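You operate a simulated robot arm through the tools that you are given. There is no shell and no other tool. Be economical: measure what you need, move in short steps, check, and stop when the job is done.

You run a simulated robot arm. Do the job below in one go: nothing can be reset, and whatever is moved stays where it is left.

Task
Close the open pot, wipe the smear, draw the plate back, lock the stop.
Fine: wipe with the blue pad and put it back; the stop stays at its mark. Set down upright: blue pad. What is to be rubbed or washed off counts as gone when no trace of it is left.

The check looks at the end state, three seconds after you hand in, the way a careful person would. Anything else that was tipped, shoved, dropped, spilled or broken makes it a failure.

Robot
A 6-joint arm with a two-finger parallel gripper, fixed in place. Base frame: the origin is at the foot of the arm, x ahead of it, y to its left, z up; the work surface is at about z = 91.8. Readings come in cm, degrees, newtons and seconds.
With the tool pointing down near the work surface it reaches from about 22 to 62 cm from the base axis. Its first joint turns from -66.0 to 66.0 degrees. Payload 2.7 kg.
Tool frame: the origin (TCP) lies between the finger pads and is the grasp point; the fingertips stand 2.3 cm ahead of it; z points along the fingers, y is the line along which they close. Largest opening 9.4 cm; finger width 3.8, thickness 1; the body of the gripper, 5.4 by 9.6 cm, starts 3.9 cm behind the TCP.
Orientation is told as [roll, pitch, yaw] about the base's x, y, z axes, in that order, counted from this pose: with the fingers straight down and closing along the base's y, the tool's x points along the base's -x, its y along +y and its z along -z.

Tools
- The arm moves only by the tool servo_tool. Its argument "targets" is a list of rows, each a list of 7 numbers: the shift along the base's x, y, z in cm, then the turn, a rotation vector about the base's x, y, z in degrees, then the closure, from 0 (fully open) to 1 (shut). In form: [[tx, ty, tz, wx, wy, wz, grip], ...]. A call has 1 to 20 rows; each row shifts and turns the commanded pose from where the row before left it. A row lasts 0.2 s, in which the tool goes at most 5 cm and 8.6 degrees; a call with a longer step from one row to the next is refused whole, and so is a gripper value outside its range. A pose out of reach is approached as far as the arm can. The call stops where the force on the tool passes 70 N (or 10 N more than at its start, if that is more) or the arm is blocked; 0.2 s more then pass. The fingers move at their own pace (about 4.5 cm/s each) and stop on an object; they squeeze with about 32 N. The grip force told is the motor's: it shows also when the fingers shut on nothing. Time passes only in rows, and 0.2 s behind the last, so rows that do not move let the fingers close. It gives the time, the measured TCP pose, the force on the tool (base axes), the opening and the grip force at its end, in the units of the frame above (readings bear some noise), with the torque about the TCP (base axes, N m) and any sound that the robot's microphone picked up, and new pictures: "pictures" is both (left out), scene, wrist or none.
- Cameras (640 x 400 px; columns grow to the right, rows downward): "scene" is fixed at [8.86, -44.24, 140.11]; the picture's right is [0.63, -0.77, 0.00], its down [-0.46, -0.38, -0.80] and it looks along [0.62, 0.51, -0.60] (base axes); focal length 291 px, centre (320, 200). "wrist" rides on the gripper at [8.6, 1.6, -7.4] in the tool frame; the picture's right is [-0.18, 0.98, 0.00], its down [-0.58, -0.11, -0.81] and it looks along [-0.79, -0.15, 0.59] (tool axes); focal length 243 px, centre (320, 200). There is no depth. A picture from a camera that has moved, and an enlarged one, comes with that camera's place and axes in the base frame and with its lens.
- zoom(camera, box): a new picture of the part [left, top, right, bottom] of that camera's present view, enlarged. It takes no simulated time.
- close_job(): hands the job in; it is judged then, once.

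Work in short steps. Places have to be worked out from the pictures, the camera data and where the tool is seen: move nearer, look again, correct. Check each grasp and each placing, and mend what went wrong. You have 120 turns and 200 pictures in all, those below and enlarged ones among them. Open the gripper and draw the arm clear of the work before you hand the job in, unless the task says otherwise; then end with one line.

The tools are called after "Request:" as a command line: name --pt "numbers of a row" for each row, then --argument value for the rest, lists and objects as JSON in quotes. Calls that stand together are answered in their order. servo_tool: Moves the arm, as the interface text tells. Its arguments: {"type":"object","properties":{"targets":{"type":"array","items":{"type":"array","items":{"type":"number"}}},"pictures":{"type":"string","enum":["both","scene","wrist","none"]}},"required":["targets"]} The other tools are called the same way: zoom (camera, box) takes an enlarged picture of a part of a camera's view; close_job () hands the job in.

At the start:

```text
time: 0.0
tool_pos: [33.3, -8.49, 120.95]
tcp_rot: [-0.1, 0.0, 0.0]
force: [-0.2, -0.1, -0.4]
moment: [0.01, 0.0, 0.03]
gripper_width: 9.4
grip_force: 0.0
```

scene: 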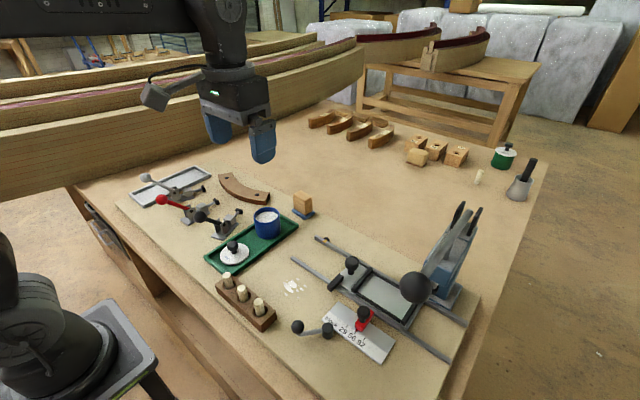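
wrist: 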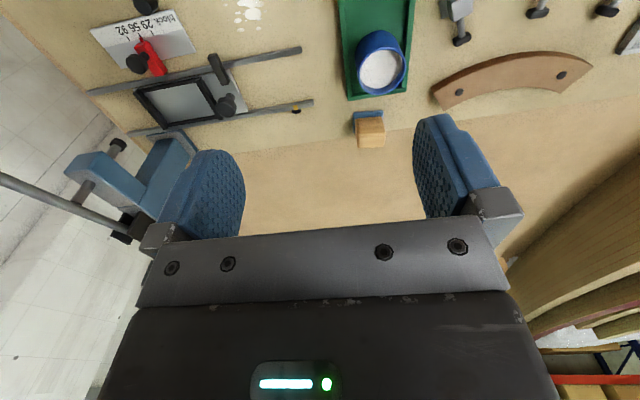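

I'll look closer at the work area before moving.

Request:
zoom --camera "scene" --box '[120, 150, 320, 275]'

Request:
zoom --camera "scene" --box '[200, 240, 400, 365]'

Request:
zoom --camera "scene" --box '[280, 190, 500, 370]'

Request:
zoom --camera "wrist" --box '[60, 0, 320, 160]'

```text
3.20 times, centred on (220, 212) of scene
camera zoom: at [8.86, -44.24, 140.11], right [0.63, -0.77, 0.0], down [-0.46, -0.38, -0.8], along [0.62, 0.51, -0.6], focal length 931 px, centre (640, 160)
```

zoom: 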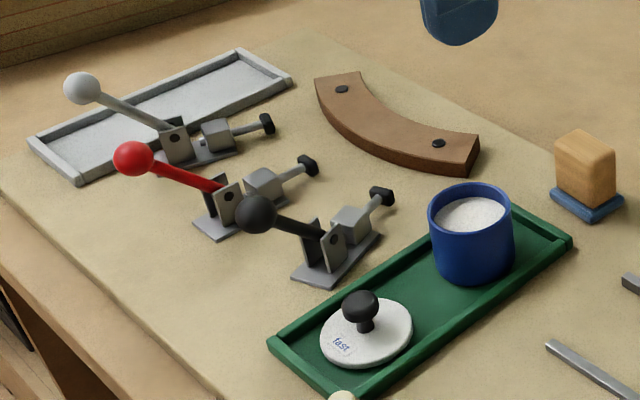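

```text
3.20 times, centred on (300, 302) of scene
camera zoom: at [8.86, -44.24, 140.11], right [0.63, -0.77, 0.0], down [-0.46, -0.38, -0.8], along [0.62, 0.51, -0.6], focal length 931 px, centre (384, -128)
```

zoom: 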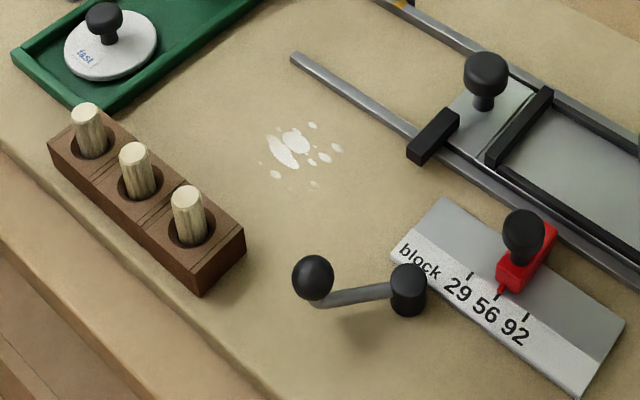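

```text
2.22 times, centred on (390, 280) of scene
camera zoom: at [8.86, -44.24, 140.11], right [0.63, -0.77, 0.0], down [-0.46, -0.38, -0.8], along [0.62, 0.51, -0.6], focal length 647 px, centre (164, 22)
```

zoom: 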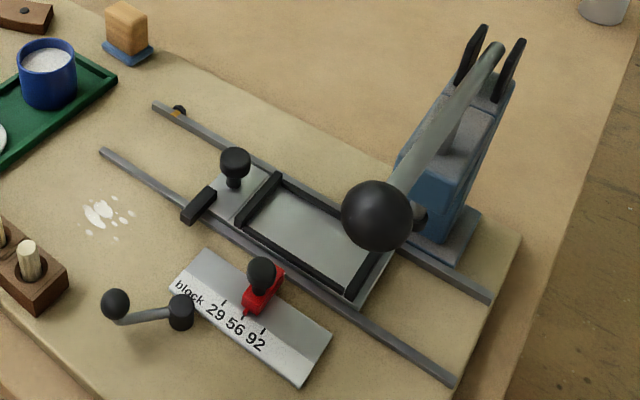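

```text
2.46 times, centred on (190, 80) of wrist
camera zoom: at [24.72, -6.87, 128.31], right [0.18, 0.98, 0.0], down [0.58, -0.11, 0.81], along [0.79, -0.15, -0.59], focal length 597 px, centre (640, 495)
```

zoom: 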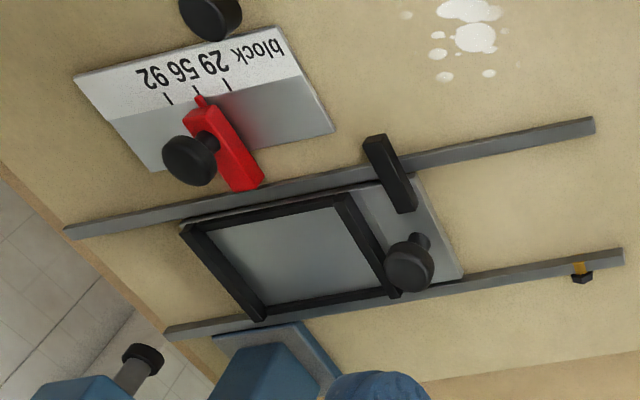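

The layout is a blue pot with its lid on the green tray, a pad at about (51,-3), the smear at about (33,-17), the plate on rails, and a red stop on a scale next to a crank lever. I'll move the wrist camera over the stop and plate for a closer look.

Request:
servo_tool --pt "-2 -4 -2 0 0 0 0" --pt "-2 -4 -2 0 0 0 0" --pt "-2 -4 -2 0 0 0 0" --pt "-2 -4 -2 0 0 0 0" --pt "0 -2 -2 0 0 0 0" --pictures "both"

```text
time: 1.2
tool_pos: [25.21, -26.43, 111.1]
tcp_rot: [-0.1, 0.1, 0.0]
force: [0.0, -0.2, 0.2]
moment: [-0.03, 0.02, -0.02]
gripper_width: 9.41
grip_force: 0.1
camera wrist: at [16.62, -24.81, 118.39], right [0.18, 0.98, 0.0], down [0.58, -0.11, 0.81], along [0.79, -0.15, -0.59], focal length 243 px, centre (320, 200)
```

scene: 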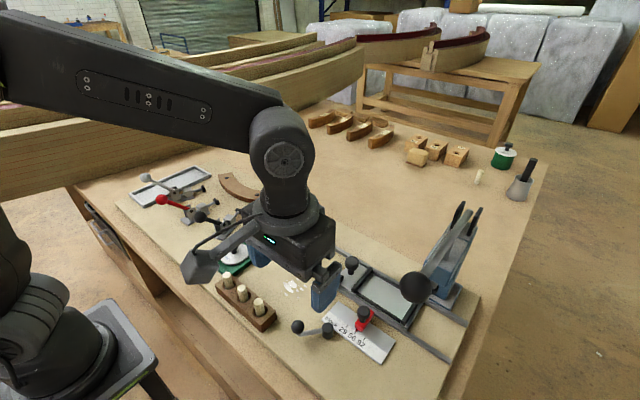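
wrist: 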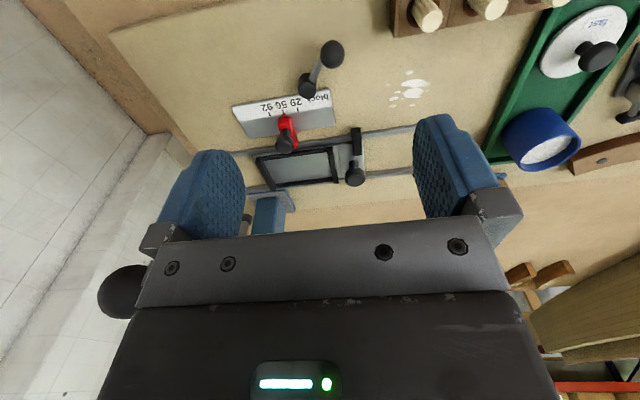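

Request:
zoom --camera "wrist" --box '[220, 30, 420, 190]'

Request:
zoom --camera "scene" --box '[280, 280, 420, 370]'

Request:
zoom --camera "wrist" --box '[360, 0, 640, 180]'

```text
2.50 times, centred on (320, 110) of wrist
camera zoom: at [16.62, -24.81, 118.39], right [0.18, 0.98, 0.0], down [0.58, -0.11, 0.81], along [0.79, -0.15, -0.59], focal length 606 px, centre (320, 425)
```

zoom: 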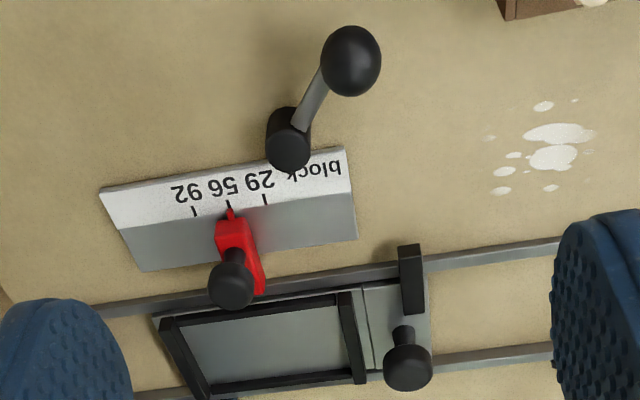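

```text
4.44 times, centred on (350, 325) of scene
camera zoom: at [8.86, -44.24, 140.11], right [0.63, -0.77, 0.0], down [-0.46, -0.38, -0.8], along [0.62, 0.51, -0.6], focal length 1293 px, centre (187, -356)
```

zoom: 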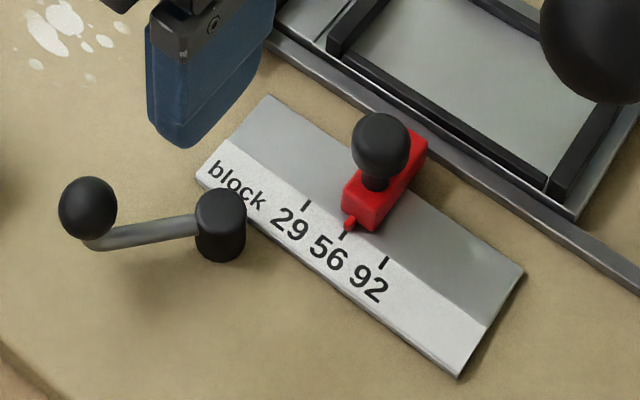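

```text
2.22 times, centred on (500, 90) of wrist
camera zoom: at [16.62, -24.81, 118.39], right [0.18, 0.98, 0.0], down [0.58, -0.11, 0.81], along [0.79, -0.15, -0.59], focal length 539 px, centre (-80, 444)
```

zoom: 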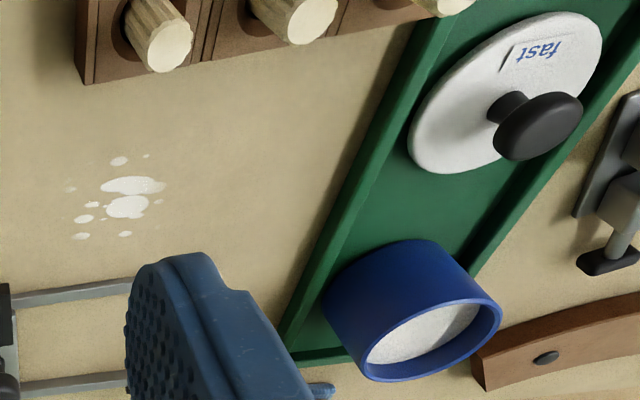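

The crank with the black ball by the scale must be the stop's lock. I'll start with the lid, moving so the wrist camera looks down on the lid and the pot.

Request:
servo_tool --pt "0.5 4.7 0 0 0 0 0.3" --pt "0.5 4.7 0 0 0 0 0.3" --pt "0.5 4.7 -1 0 0 0 0.3" --pt "0.5 4.7 -1 0 0 0 0.3" --pt "0.5 4.5 -1 0 0 0 0.3" --pt "0 0 0 0 0 0 0.3" --pictures "both"

```text
time: 2.6
tool_pos: [27.98, -3.02, 107.96]
tcp_rot: [-0.1, 0.0, 0.1]
force: [0.8, -0.3, 0.4]
moment: [-0.01, 0.01, -0.01]
gripper_width: 6.58
grip_force: 0.0
camera wrist: at [19.38, -1.46, 115.36], right [0.18, 0.98, 0.0], down [0.58, -0.11, 0.81], along [0.79, -0.15, -0.59], focal length 243 px, centre (320, 200)
```

scene: 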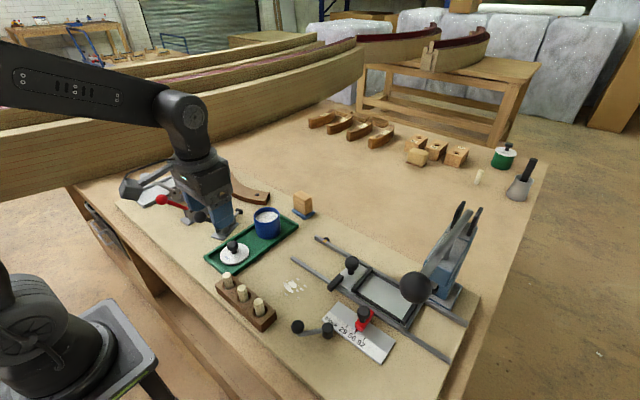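
wrist: 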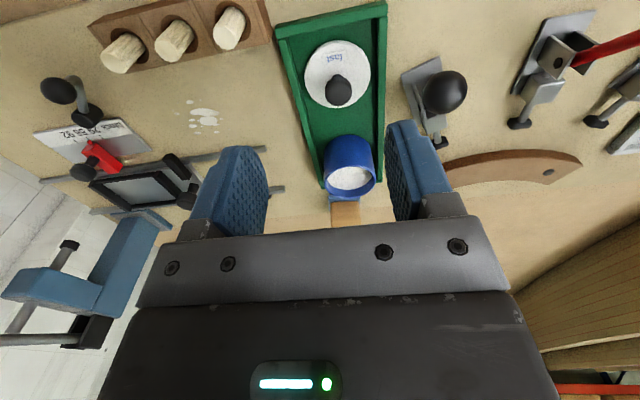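

Triangulating puts the knob at about (30.6,-2.1,95.7) and the pot centre at about (40.8,-2.0) with its rim near z 96.7. I'll go above the knob.

Request:
servo_tool --pt "2.6 0.9 -2 0 0 0 0.3" --pt "0 0 -3 0 0 0 0.3" --pt "0 0 -2.5 0 0 0 0.3" --pt "0 0 0 0 0 0 0.3" --pictures "both"

Request:
zoom --camera "scene" --box '[180, 190, 320, 280]'

```text
time: 3.6
tool_pos: [30.36, -2.06, 100.44]
tcp_rot: [-0.1, 0.1, 0.0]
force: [-0.2, 0.9, -0.3]
moment: [-0.01, 0.02, 0.0]
gripper_width: 6.58
grip_force: 0.1
camera wrist: at [21.82, -0.55, 107.86], right [0.18, 0.98, 0.0], down [0.58, -0.11, 0.81], along [0.79, -0.15, -0.59], focal length 243 px, centre (320, 200)
```

scene: 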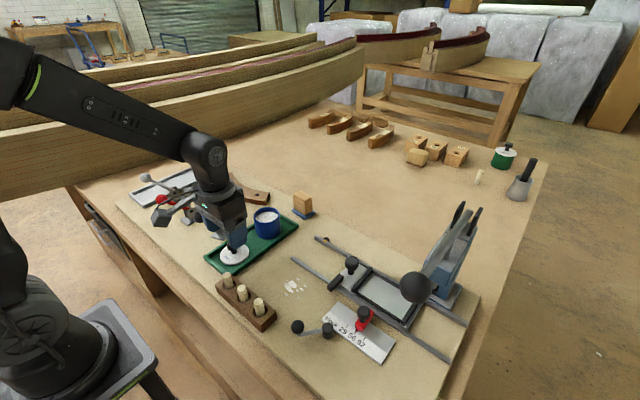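
wrist: 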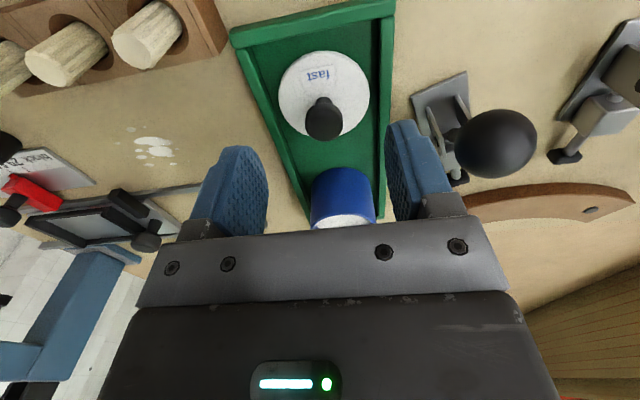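

```text
4.44 times, centred on (250, 235) of scene
camera zoom: at [8.86, -44.24, 140.11], right [0.63, -0.77, 0.0], down [-0.46, -0.38, -0.8], along [0.62, 0.51, -0.6], focal length 1293 px, centre (631, 44)
```

zoom: 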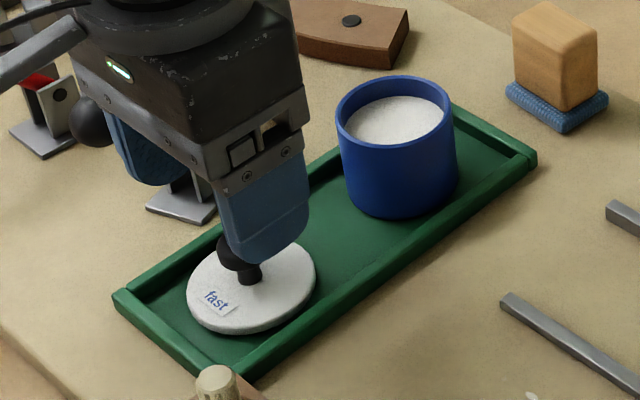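

Centred over the knob, so I'll descend to TCP z≈96.6 and close.

Request:
servo_tool --pt "0 0.1 -2 0 0 0 0.3" --pt "0 0 -1.8 0 0 0 0.3" --pt "0 0 0 0 0 0 1" --pt "0 0 0 0 0 0 1" --pt "0 0 0 0 0 0 1" --pt "0 0 0 0 0 0 1" --pictures "both"

Request:
zoom --camera "scene" --box '[180, 190, 320, 280]'

```text
time: 5.0
tool_pos: [30.3, -2.14, 96.57]
tcp_rot: [0.0, 0.0, 0.0]
force: [0.2, -0.8, 0.8]
moment: [0.0, -0.04, 0.01]
gripper_width: 2.15
grip_force: 31.8
camera wrist: at [21.84, -0.59, 103.96], right [0.18, 0.98, 0.0], down [0.58, -0.11, 0.81], along [0.79, -0.15, -0.59], focal length 243 px, centre (320, 200)
```

scene: 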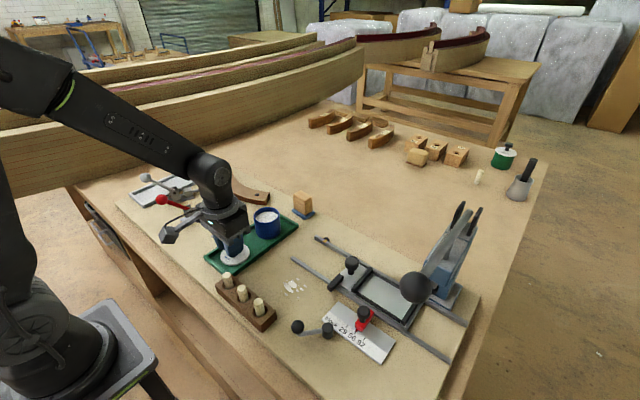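
wrist: 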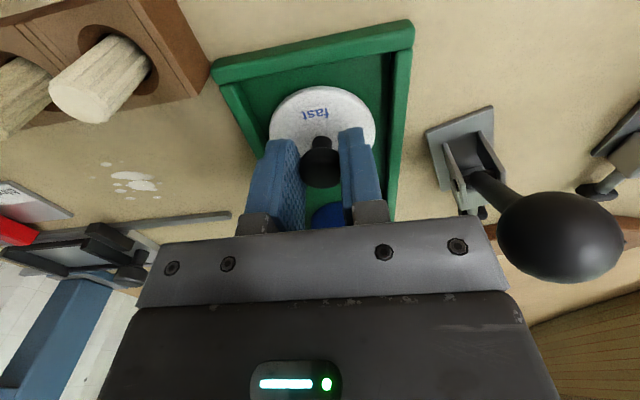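

```text
4.44 times, centred on (250, 235) of scene
camera zoom: at [8.86, -44.24, 140.11], right [0.63, -0.77, 0.0], down [-0.46, -0.38, -0.8], along [0.62, 0.51, -0.6], focal length 1293 px, centre (631, 44)
```

zoom: 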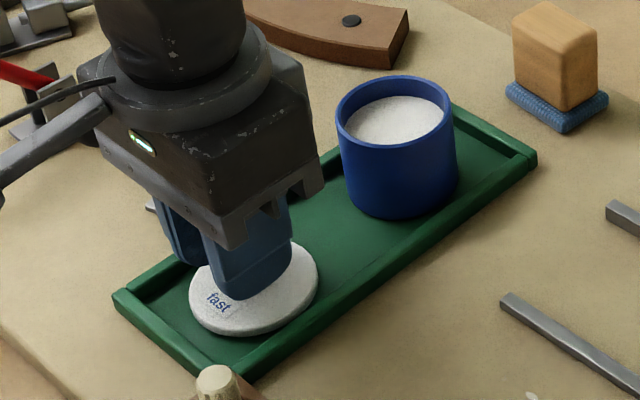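

The knob is held with an opening of 2.15 cm. I'll lift and check the lid comes up level.

Request:
servo_tool --pt "0 0 2 0 0 0 1" --pt "0 0 3 0 0 0 1" --pt "0 0 3 0 0 0 1" --pt "0 0 2 0 0 0 1" --pt "0 0 0 0 0 0 1" --pictures "both"

Request:
zoom --camera "scene" --box '[180, 170, 320, 260]'

```text
time: 6.2
tool_pos: [30.33, -1.96, 106.66]
tcp_rot: [0.1, 0.0, 0.0]
force: [0.7, -0.2, -1.5]
moment: [0.0, 0.0, 0.0]
gripper_width: 2.13
grip_force: 32.6
camera wrist: at [21.81, -0.39, 114.01], right [0.18, 0.98, 0.0], down [0.58, -0.11, 0.81], along [0.79, -0.15, -0.59], focal length 243 px, centre (320, 200)
```

scene: 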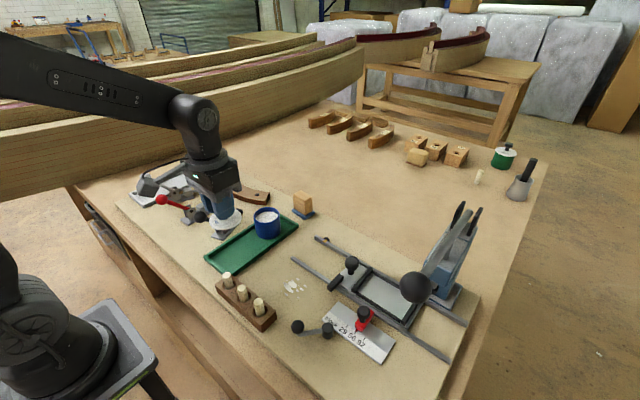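
wrist: 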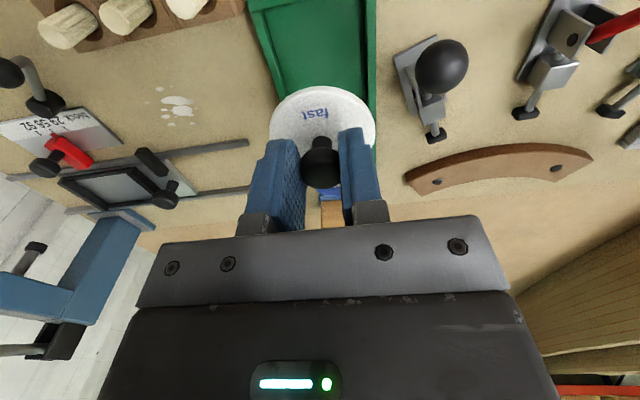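

```text
4.44 times, centred on (250, 215) of scene
camera zoom: at [8.86, -44.24, 140.11], right [0.63, -0.77, 0.0], down [-0.46, -0.38, -0.8], along [0.62, 0.51, -0.6], focal length 1293 px, centre (631, 133)
```

zoom: 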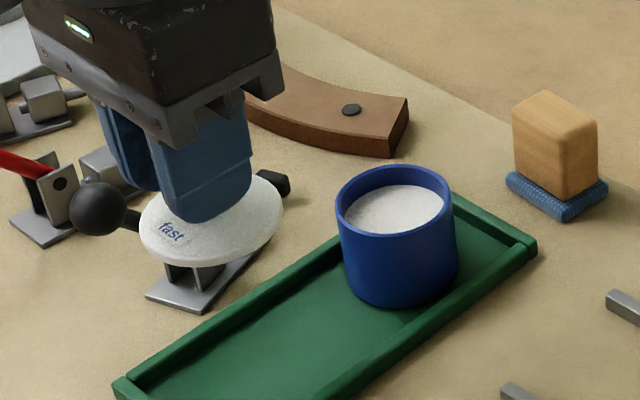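

The lid is held level. The pot centre looks about 10 cm ahead in x at the same y, so I'll carry the lid over and hover just above the rim.

Request:
servo_tool --pt "2 0 0 0 0 0 1" --pt "3 0 0 0 0 0 1" --pt "3 0 0 0 0 0 1" --pt "2 0 0 0 0 0 1" --pt "0 0 -1.5 0 0 0 1" --pt "0 0 -1 0 0 0 1" --pt "0 0 0 0 0 0 1" --pictures "both"

Request:
zoom --camera "scene" --box '[210, 170, 330, 250]'

Request:
zoom --camera "wrist" --box '[220, 50, 420, 230]'

```text
time: 7.8
tool_pos: [40.21, -2.15, 104.19]
tcp_rot: [0.0, 0.0, 0.1]
force: [-0.4, -0.4, 0.9]
moment: [0.0, -0.03, 0.0]
gripper_width: 2.14
grip_force: 32.1
camera wrist: at [31.7, -0.52, 111.52], right [0.18, 0.98, 0.0], down [0.58, -0.11, 0.81], along [0.79, -0.15, -0.59], focal length 243 px, centre (320, 200)
```

scene: 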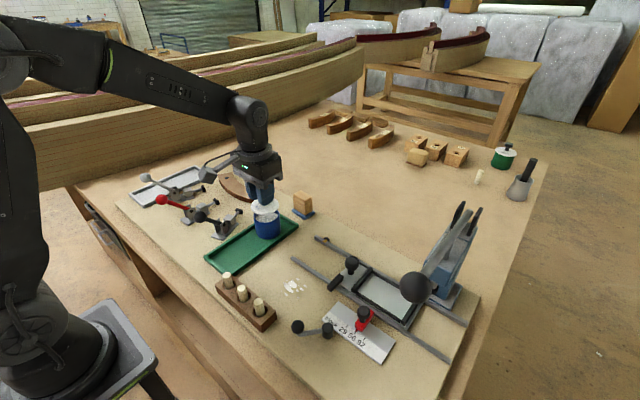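
wrist: 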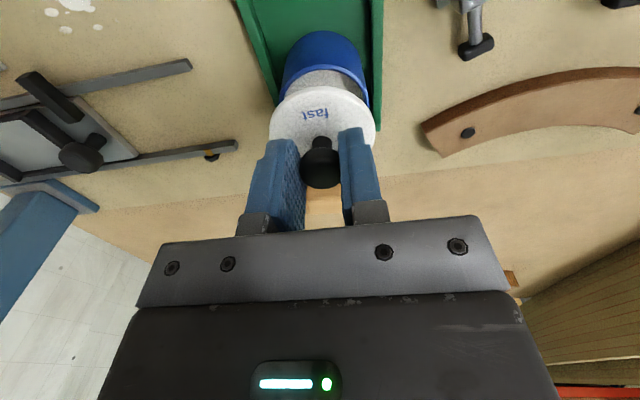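

```text
5.00 times, centred on (270, 210) of scene
camera zoom: at [8.86, -44.24, 140.11], right [0.63, -0.77, 0.0], down [-0.46, -0.38, -0.8], along [0.62, 0.51, -0.6], focal length 1455 px, centre (570, 150)
```

zoom: 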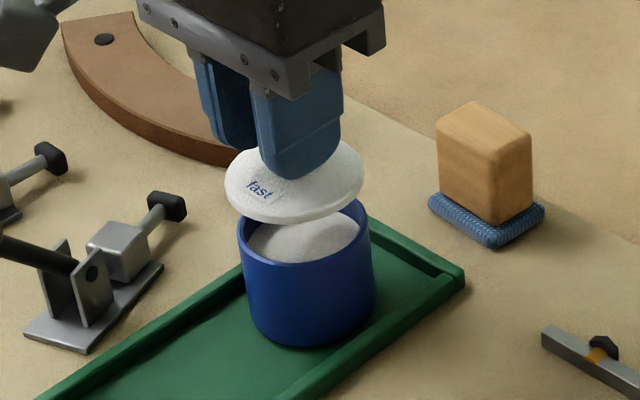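

```text
2.22 times, centred on (320, 140) of wrist
camera zoom: at [31.7, -0.52, 111.52], right [0.18, 0.98, 0.0], down [0.58, -0.11, 0.81], along [0.79, -0.15, -0.59], focal length 539 px, centre (320, 333)
```

zoom: 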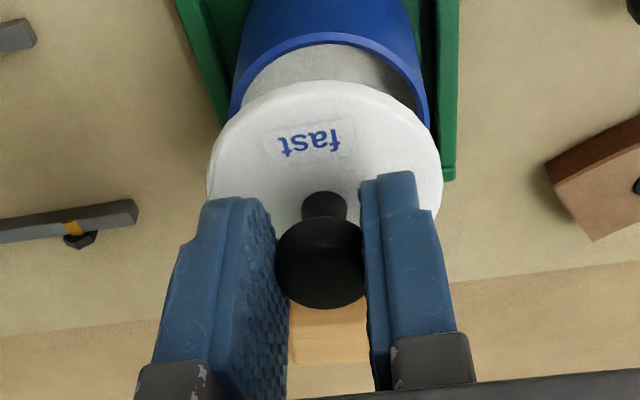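

Comparing both views, the pot is about 0.45 cm further in x. I'll correct that and lower partway.

Request:
servo_tool --pt "0.45 0.05 0 0 0 0 1" --pt "0 0 -1.2 0 0 0 1" --pt "0 0 0 0 0 0 1" --pictures "wrist"

Request:
zoom --camera "scene" --box '[210, 170, 330, 250]'

Request:
zoom --camera "wrist" --box '[220, 30, 420, 210]'

```text
time: 8.6
tool_pos: [40.72, -2.19, 102.92]
tcp_rot: [-0.1, 0.1, 0.1]
force: [0.0, 0.3, -0.4]
moment: [-0.01, 0.02, -0.02]
gripper_width: 2.16
grip_force: 31.7
camera wrist: at [32.19, -0.57, 110.37], right [0.18, 0.98, 0.0], down [0.58, -0.11, 0.81], along [0.79, -0.15, -0.59], focal length 243 px, centre (320, 200)
```

wrist: 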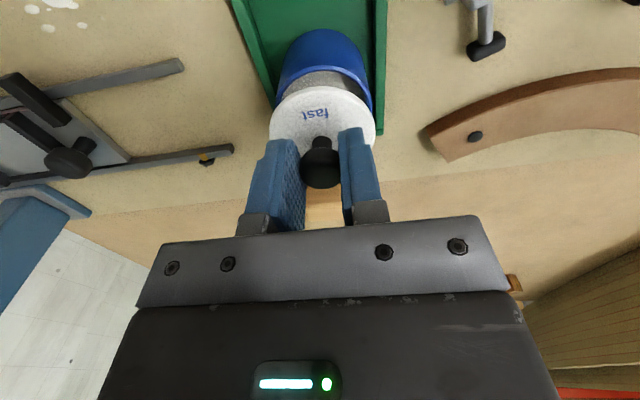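

```text
5.00 times, centred on (270, 210) of scene
camera zoom: at [8.86, -44.24, 140.11], right [0.63, -0.77, 0.0], down [-0.46, -0.38, -0.8], along [0.62, 0.51, -0.6], focal length 1455 px, centre (570, 150)
```

zoom: 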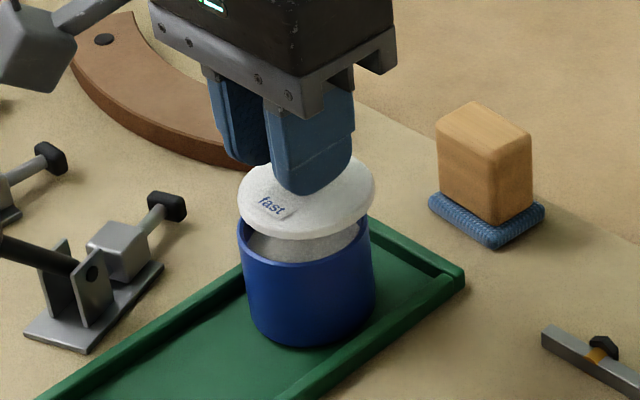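

```text
2.22 times, centred on (320, 120) of wrist
camera zoom: at [32.19, -0.57, 110.37], right [0.18, 0.98, 0.0], down [0.58, -0.11, 0.81], along [0.79, -0.15, -0.59], focal length 539 px, centre (320, 378)
```

zoom: 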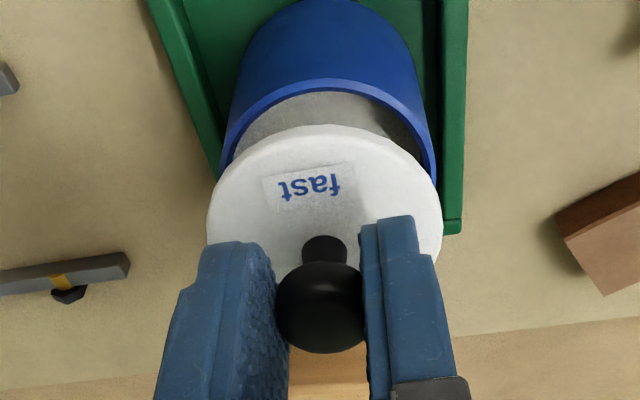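

Slight overshoot, so I'll shift (-0.12, +0.15) and lower gently until contact.

Request:
servo_tool --pt "-0.12 0.15 -0.4 0 0 0 1" --pt "0 0 -0.4 0 0 0 1" --pt "0 0 0 0 0 0 1" --pictures "none"

Request:
zoom --camera "scene" --box '[210, 170, 330, 250]'

Request:
zoom --camera "wrist" --box '[220, 30, 420, 210]'

```text
time: 9.4
tool_pos: [40.54, -1.9, 102.16]
tcp_rot: [0.0, 0.0, 0.0]
force: [-0.1, 0.2, -0.6]
moment: [0.01, 0.0, 0.04]
gripper_width: 2.14
grip_force: 32.2
```

```text
5.00 times, centred on (270, 210) of scene
camera zoom: at [8.86, -44.24, 140.11], right [0.63, -0.77, 0.0], down [-0.46, -0.38, -0.8], along [0.62, 0.51, -0.6], focal length 1455 px, centre (570, 150)
```

zoom: 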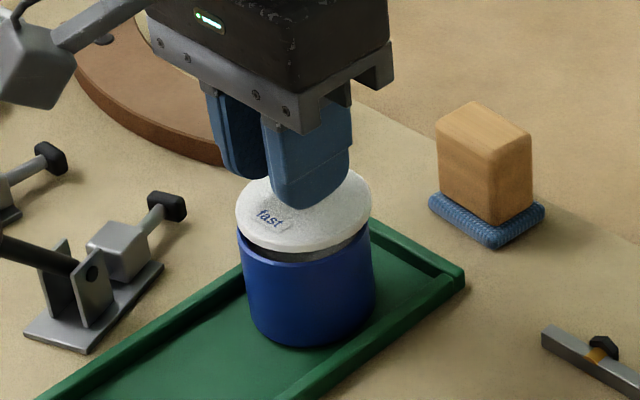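

```text
2.22 times, centred on (320, 120) of wrist
camera zoom: at [32.12, -0.36, 109.55], right [0.18, 0.98, 0.0], down [0.58, -0.11, 0.81], along [0.79, -0.15, -0.59], focal length 539 px, centre (320, 378)
```

zoom: 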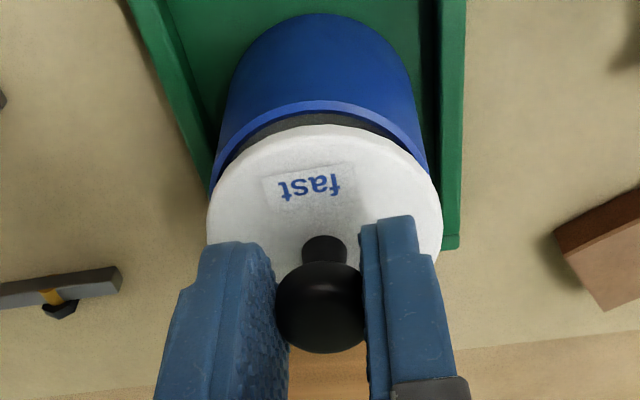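

Nearly centred. I'll lower until contact.

Request:
servo_tool --pt "-0.05 -0.07 -0.3 0 0 0 1" --pt "0 0 -0.3 0 0 0 1" --pt "0 0 -0.2 0 0 0 1" --pt "0 0 0 0 0 0 1" --pictures "none"

Request:
zoom --camera "scene" --box '[210, 170, 330, 250]'

Request:
zoom --camera "wrist" --box '[220, 30, 420, 210]'

```text
time: 10.4
tool_pos: [40.68, -1.97, 101.42]
tcp_rot: [0.0, -0.3, 0.1]
force: [-6.8, 0.5, 31.5]
moment: [0.0, -0.29, 0.0]
gripper_width: 2.16
grip_force: 32.3
```

```text
5.00 times, centred on (270, 210) of scene
camera zoom: at [8.8, -44.24, 140.11], right [0.63, -0.77, 0.0], down [-0.46, -0.38, -0.8], along [0.62, 0.51, -0.6], focal length 1455 px, centre (570, 150)
```

zoom: 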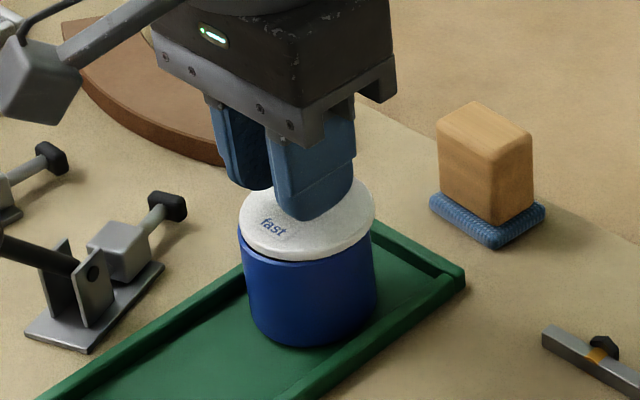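

```text
2.22 times, centred on (320, 120) of wrist
camera zoom: at [32.11, -0.42, 108.86], right [0.18, 0.98, 0.0], down [0.58, -0.11, 0.81], along [0.8, -0.15, -0.59], focal length 539 px, centre (320, 378)
```

zoom: 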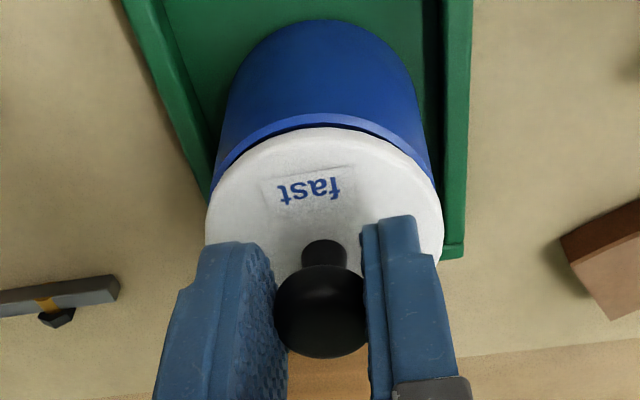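

There's contact, but the near rim still shows, so the lid sits about 0.25 cm too far in +x and isn't seated. I'll lift slightly, shift -x, and lower again.

Request:
servo_tool --pt "0 0 0.5 0 0 0 1" --pt "-0.25 0.0 0 0 0 0 1" --pt "0 0 -0.3 0 0 0 1" --pt "0 0 -0.2 0 0 0 1" --pt "0 0 0 0 0 0 1" --pictures "none"

Request:
zoom --camera "scene" --box '[210, 170, 330, 250]'

Request:
zoom --camera "wrist" --box '[220, 30, 420, 210]'

```text
time: 11.6
tool_pos: [40.5, -2.07, 101.22]
tcp_rot: [0.1, 0.0, -0.1]
force: [0.3, 0.7, -0.7]
moment: [0.01, 0.01, 0.02]
gripper_width: 2.1
grip_force: 31.8
```

```text
5.00 times, centred on (270, 210) of scene
camera zoom: at [8.86, -44.24, 140.11], right [0.63, -0.77, 0.0], down [-0.46, -0.38, -0.8], along [0.62, 0.51, -0.6], focal length 1455 px, centre (570, 150)
```

zoom: 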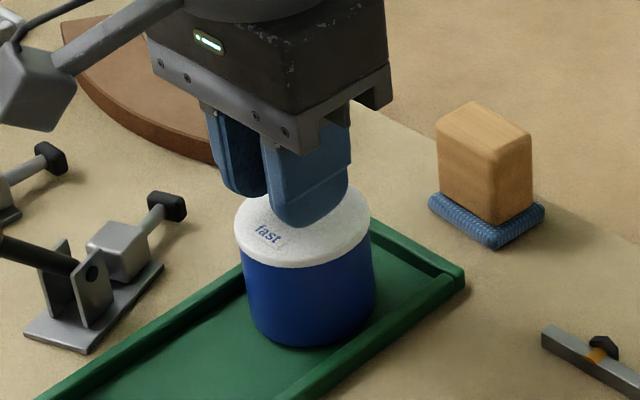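

```text
2.22 times, centred on (320, 120) of wrist
camera zoom: at [31.88, -0.43, 108.68], right [0.18, 0.98, 0.0], down [0.58, -0.11, 0.81], along [0.79, -0.15, -0.59], focal length 539 px, centre (320, 378)
```

zoom: 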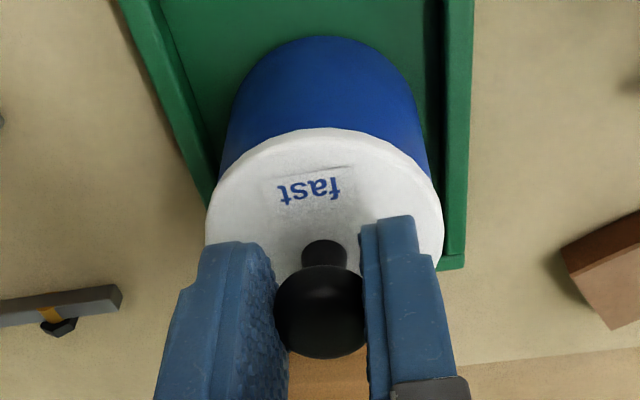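

It dropped in freely. I'll lower gently until contact.

Request:
servo_tool --pt "0 0 -0.15 0 0 0 1" --pt "0 0 -0.15 0 0 0 1" --pt "0 0 0 0 0 0 1" --pictures "none"

```text
time: 12.4
tool_pos: [40.45, -2.0, 101.22]
tcp_rot: [0.0, -0.2, -0.1]
force: [-4.8, -1.7, 24.9]
moment: [-0.02, 0.55, 0.01]
gripper_width: 2.13
grip_force: 32.1
```

Firm contact on the rim at z≈101.2. I'll ease off, release and rise.

Request:
servo_tool --pt "0 0 0.2 0 0 0 1" --pt "0 0 0 0 0 0 0.5" --pt "0 0 0 0 0 0 0.5" --pt "0 0 0 0 0 0 0.5" --pt "0 0 2 0 0 0 0.5" --pt "0 0 4 0 0 0 0.5" --pt "-4 0 2 0 0 0 0.5" --pt "0 0 0 0 0 0 0.5" --pictures "wrist"

Request:
zoom --camera "scene" --box '[210, 170, 330, 250]'

Request:
zoom --camera "wrist" --box '[220, 30, 420, 210]'

```text
time: 14.2
tool_pos: [36.2, -2.2, 109.13]
tcp_rot: [-0.1, 0.0, 0.0]
force: [0.3, 0.4, 0.1]
moment: [0.0, 0.01, 0.01]
gripper_width: 4.68
grip_force: 0.0
heard: snap
camera wrist: at [27.62, -0.63, 116.58], right [0.18, 0.98, 0.0], down [0.58, -0.11, 0.81], along [0.79, -0.15, -0.59], focal length 243 px, centre (320, 200)
```

wrist: 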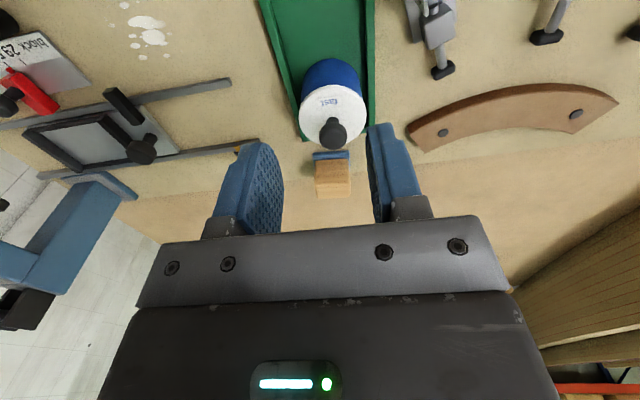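

```text
5.00 times, centred on (270, 210) of scene
camera zoom: at [8.86, -44.24, 140.11], right [0.63, -0.77, 0.0], down [-0.46, -0.38, -0.8], along [0.62, 0.51, -0.6], focal length 1455 px, centre (570, 150)
```

zoom: 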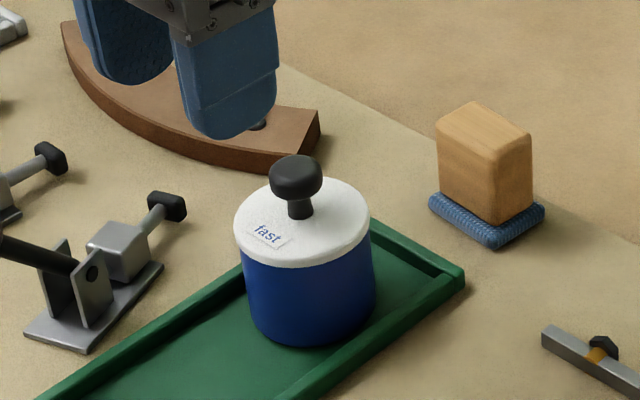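

```text
2.22 times, centred on (320, 120) of wrist
camera zoom: at [27.62, -0.63, 116.58], right [0.18, 0.98, 0.0], down [0.58, -0.11, 0.81], along [0.79, -0.15, -0.59], focal length 539 px, centre (320, 378)
```

zoom: 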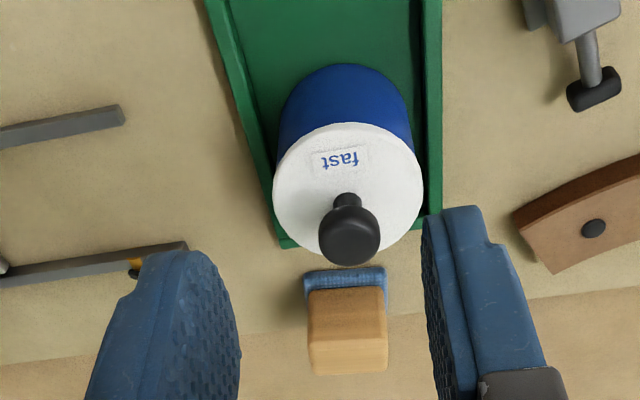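

The lid snapped shut. The pad is at about (51.4,-3.6) with a wooden block about 2.9 × 4 cm and its top at z≈97.6. With yaw 0 the wrist camera would come close to the pot knob, so I'll turn the gripper -90° on the way.

Request:
servo_tool --pt "1.4 0 0.5 0 0 -8.2 0.35" --pt "1.4 0 0 0 0 -8.2 0.35" --pt "1.4 -0.1 0 0 0 -8.2 0.35" --pt "1.4 -0.2 0 0 0 -8.2 0.35" --pt "1.4 -0.2 0 0 0 -8.2 0.35" --pt "1.4 -0.2 0 0 0 -8.2 0.35" --pt "1.4 -0.2 0 0 0 -8.2 0.35" --pt "1.4 -0.2 0 0 0 -8.2 0.35" --pt "1.4 -0.2 0 0 0 -8.2 0.35" --pt "1.4 -0.1 0 0 0 -8.1 0.35" --pt "1.2 0 0 0 0 -8.1 0.35" --pt "0 0 0 0 0 0 0.35" --pictures "both"

Request:
zoom --camera "scene" --box '[240, 140, 380, 240]'

```text
time: 16.8
tool_pos: [51.6, -3.53, 109.77]
tcp_rot: [0.0, 0.1, -90.1]
force: [0.5, -0.6, 0.2]
moment: [0.01, -0.01, -0.01]
gripper_width: 6.13
grip_force: 0.0
camera wrist: at [53.36, 5.11, 117.09], right [0.98, -0.19, 0.0], down [-0.11, -0.58, 0.81], along [-0.15, -0.79, -0.59], focal length 243 px, centre (320, 200)
```

scene: 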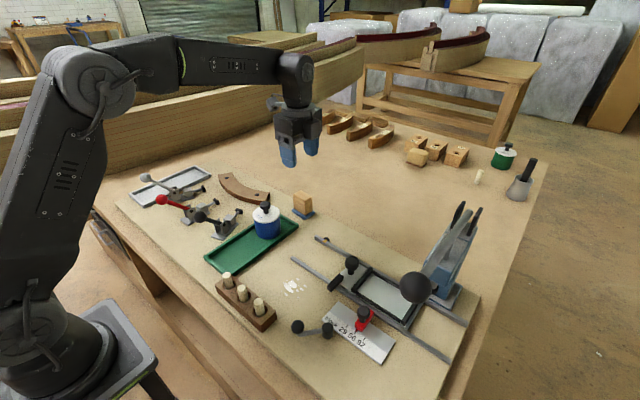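
wrist: 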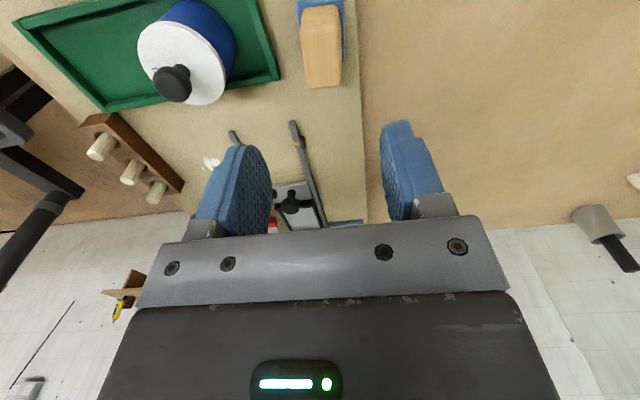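

```text
4.00 times, centred on (310, 190) of scene
camera zoom: at [8.86, -44.24, 140.11], right [0.63, -0.77, 0.0], down [-0.46, -0.38, -0.8], along [0.62, 0.51, -0.6], focal length 1164 px, centre (360, 240)
```

zoom: 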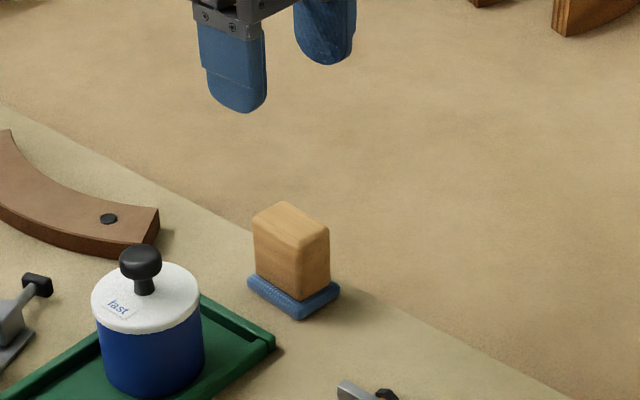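

Aligned over the pad. I'll descend to z≈100 and verify.

Request:
servo_tool --pt "0 0 -4 0 0 0 0.35" --pt "0 0 -4 0 0 0 0.35" --pt "0 0 -1.7 0 0 0 0.35" --pt "0 0 0 0 0 0 0.35" --pictures "wrist"

Request:
zoom --camera "scene" --box '[240, 140, 380, 240]'

```text
time: 17.8
tool_pos: [51.75, -3.64, 100.08]
tcp_rot: [0.0, 0.1, -89.9]
force: [-0.3, -1.7, -0.2]
moment: [0.01, 0.0, 0.0]
gripper_width: 6.11
grip_force: 0.1
camera wrist: at [53.41, 5.02, 107.34], right [0.98, -0.18, 0.0], down [-0.11, -0.58, 0.81], along [-0.15, -0.79, -0.59], focal length 243 px, centre (320, 200)
```

wrist: 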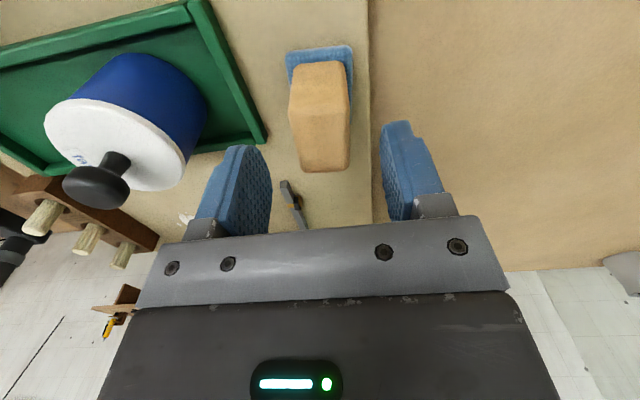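

```text
4.00 times, centred on (310, 190) of scene
camera zoom: at [8.86, -44.24, 140.11], right [0.63, -0.77, 0.0], down [-0.46, -0.38, -0.8], along [0.62, 0.51, -0.6], focal length 1164 px, centre (360, 240)
```

zoom: 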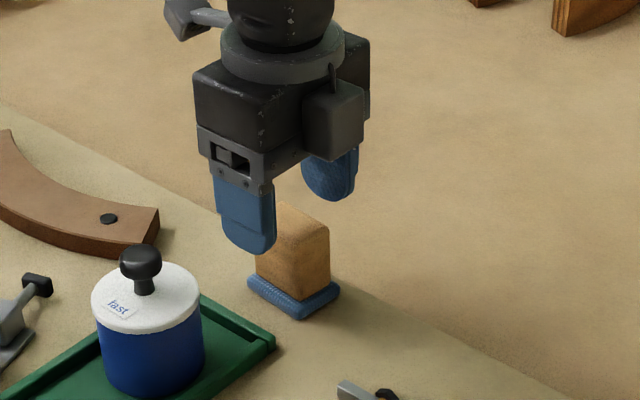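

Good alignment. I'll descend to z≈96 and grip the wooden block.

Request:
servo_tool --pt "0 0.1 -2 0 0 0 0.35" --pt "0 0 -2 0 0 0 0.35" --pt "0 0 0 0 0 0 1" --pt "0 0 0 0 0 0 1" --pt "0 0 0 0 0 0 1" --pt "0 0 0 0 0 0 1" --pictures "wrist"

Request:
zoom --camera "scene" --box '[240, 140, 380, 240]'

```text
time: 19.2
tool_pos: [51.67, -3.41, 95.84]
tcp_rot: [0.0, 0.0, -90.1]
force: [-0.5, 0.1, 1.4]
moment: [-0.01, -0.03, 0.0]
gripper_width: 2.97
grip_force: 32.7
camera wrist: at [53.37, 5.16, 103.34], right [0.98, -0.18, 0.0], down [-0.11, -0.58, 0.81], along [-0.15, -0.79, -0.59], focal length 243 px, centre (320, 200)
```

wrist: 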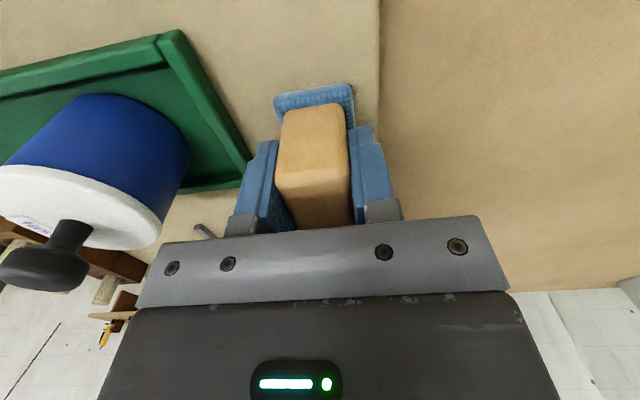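

```text
4.00 times, centred on (310, 190) of scene
camera zoom: at [8.86, -44.24, 140.11], right [0.63, -0.77, 0.0], down [-0.46, -0.38, -0.8], along [0.62, 0.51, -0.6], focal length 1164 px, centre (360, 240)
```

zoom: 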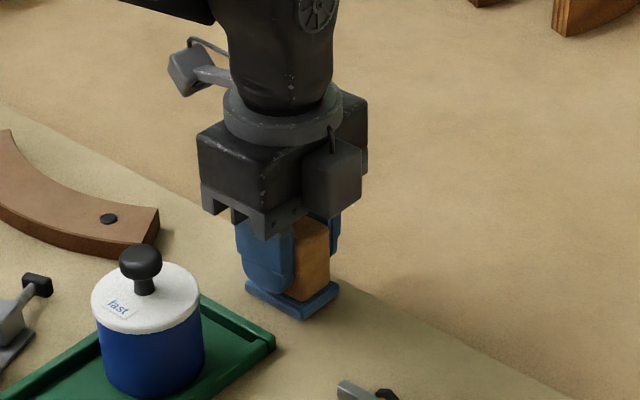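

The pad is gripped at TCP (51.67,-3.41,95.84), which I'll reuse for putting it back. I'll lift it and carry it over the smear at (33.2,-17.3).

Request:
servo_tool --pt "0 0 3 0 0 0 1" --pt "0 0 4 0 0 0 1" --pt "0 -2 3 0 0 0 1" --pt "-3 -3 0 0 0 0 1" --pt "-3.5 -3 0 0 0 0 1" --pt "-4 -3 0 0 0 0 1" --pt "-4 -2.9 0 0 0 0 1" --pt "-4 0 0 0 0 0 1" --pt "0 0 -3 0 0 0 1" --pt "0 0 0 0 0 0 1" --pictures "both"

Request:
zoom --camera "scene" --box '[220, 210, 380, 320]'

```text
time: 21.4
tool_pos: [33.06, -17.34, 103.04]
tcp_rot: [0.0, -0.1, -90.0]
force: [-0.6, -0.2, -0.2]
moment: [0.0, 0.0, -0.02]
gripper_width: 2.95
grip_force: 31.8
camera wrist: at [34.83, -8.68, 110.4], right [0.98, -0.18, 0.0], down [-0.11, -0.58, 0.81], along [-0.15, -0.79, -0.59], focal length 243 px, centre (320, 200)
```

scene: 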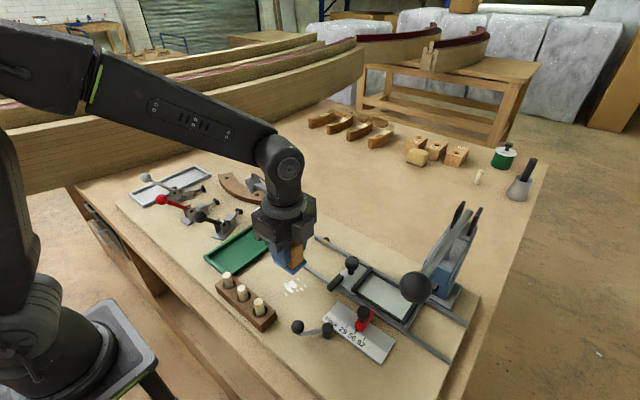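
wrist: 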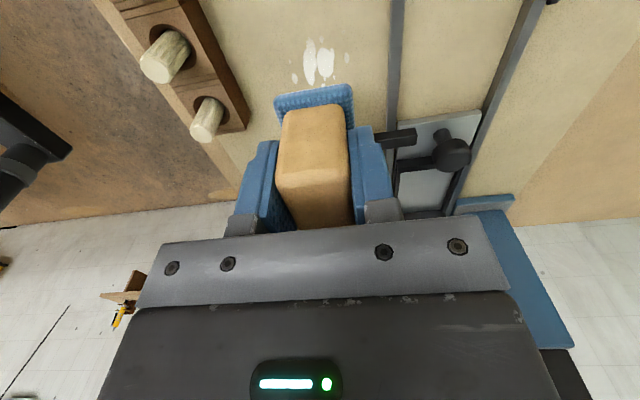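

```text
3.64 times, centred on (300, 265) of scene
camera zoom: at [8.86, -44.24, 140.11], right [0.63, -0.77, 0.0], down [-0.46, -0.38, -0.8], along [0.62, 0.51, -0.6], focal length 1058 px, centre (393, -36)
```

zoom: 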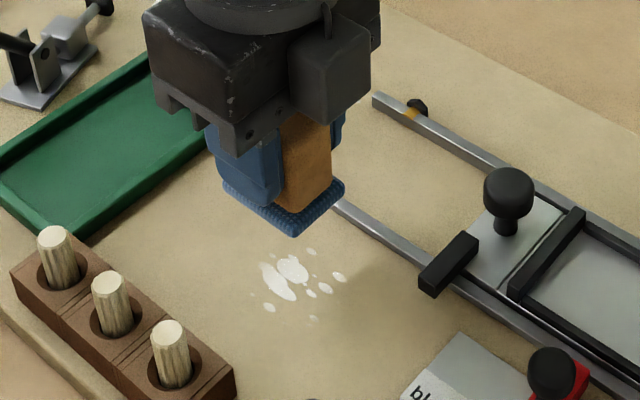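

The smear spans about x 31–35.3 and y -20 to -15.3. I'll lower the pad to its near edge and feel for contact.

Request:
servo_tool --pt "-1 1.3 -3 0 0 0 1" --pt "0 0 -3 0 0 0 1" --pt "0 0 -0.9 0 0 0 1" --pt "0 0 -0.25 0 0 0 1" --pt "0 0 0 0 0 0 1" --pictures "none"

```text
time: 22.6
tool_pos: [32.21, -15.86, 95.96]
tcp_rot: [0.2, -0.2, -90.1]
force: [-5.2, 4.6, 24.0]
moment: [0.31, 0.19, -0.02]
gripper_width: 2.93
grip_force: 32.3
```

Pressing at 24 N. I'll begin wiping strokes along y, stepping in x.

Request:
servo_tool --pt "0 -1 0 0 0 0 1" --pt "0 -1 0 0 0 0 1" --pt "0 -1 0 0 0 0 1" --pt "0 -1 0 0 0 0 1" --pt "0 -0.4 0 0 0 0 1" --pt "1 0 0 0 0 0 1" --pt "0 1 0 0 0 0 1" --pt "0 1 0 0 0 0 1" --pt "0 1 0 0 0 0 1" --pt "0 1 0 0 0 0 1" --pt "0 0.6 0 0 0 0 1" --pt "1 0 0 0 0 0 1" --pt "0 -1 0 0 0 0 1" --pt "0 -1 0 0 0 0 1" --pt "0 -1 0 0 0 0 1" --pt "0 -1 0 0 0 0 1" --pt "0 -0.6 0 0 0 0 1" --pictures "both"

Request:
zoom --camera "scene" --box '[220, 230, 380, 330]'

```text
time: 26.2
tool_pos: [34.01, -20.31, 95.74]
tcp_rot: [0.0, 0.0, -90.0]
force: [0.3, -0.8, -0.9]
moment: [0.04, -0.01, 0.02]
gripper_width: 2.95
grip_force: 31.7
camera wrist: at [35.77, -11.65, 103.22], right [0.98, -0.18, 0.0], down [-0.11, -0.58, 0.81], along [-0.15, -0.79, -0.59], focal length 243 px, centre (320, 200)
```

scene: 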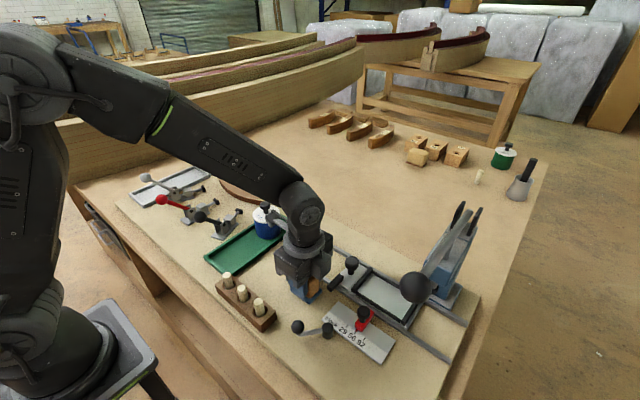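
wrist: 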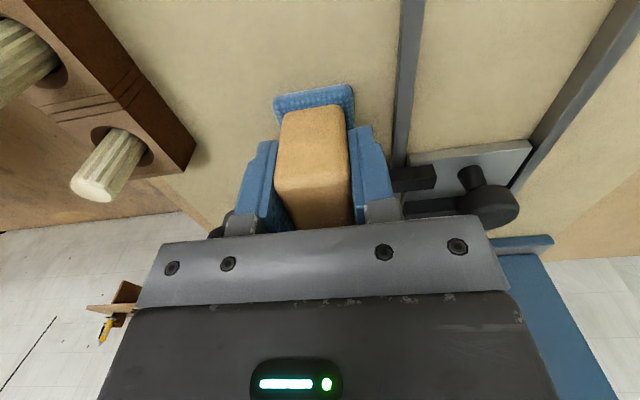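

```text
4.00 times, centred on (300, 280) of scene
camera zoom: at [8.86, -44.24, 140.11], right [0.63, -0.77, 0.0], down [-0.46, -0.38, -0.8], along [0.62, 0.51, -0.6], focal length 1164 px, centre (400, -120)
```

zoom: 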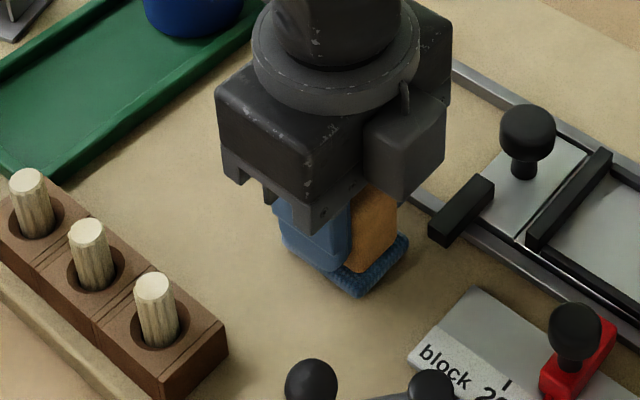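

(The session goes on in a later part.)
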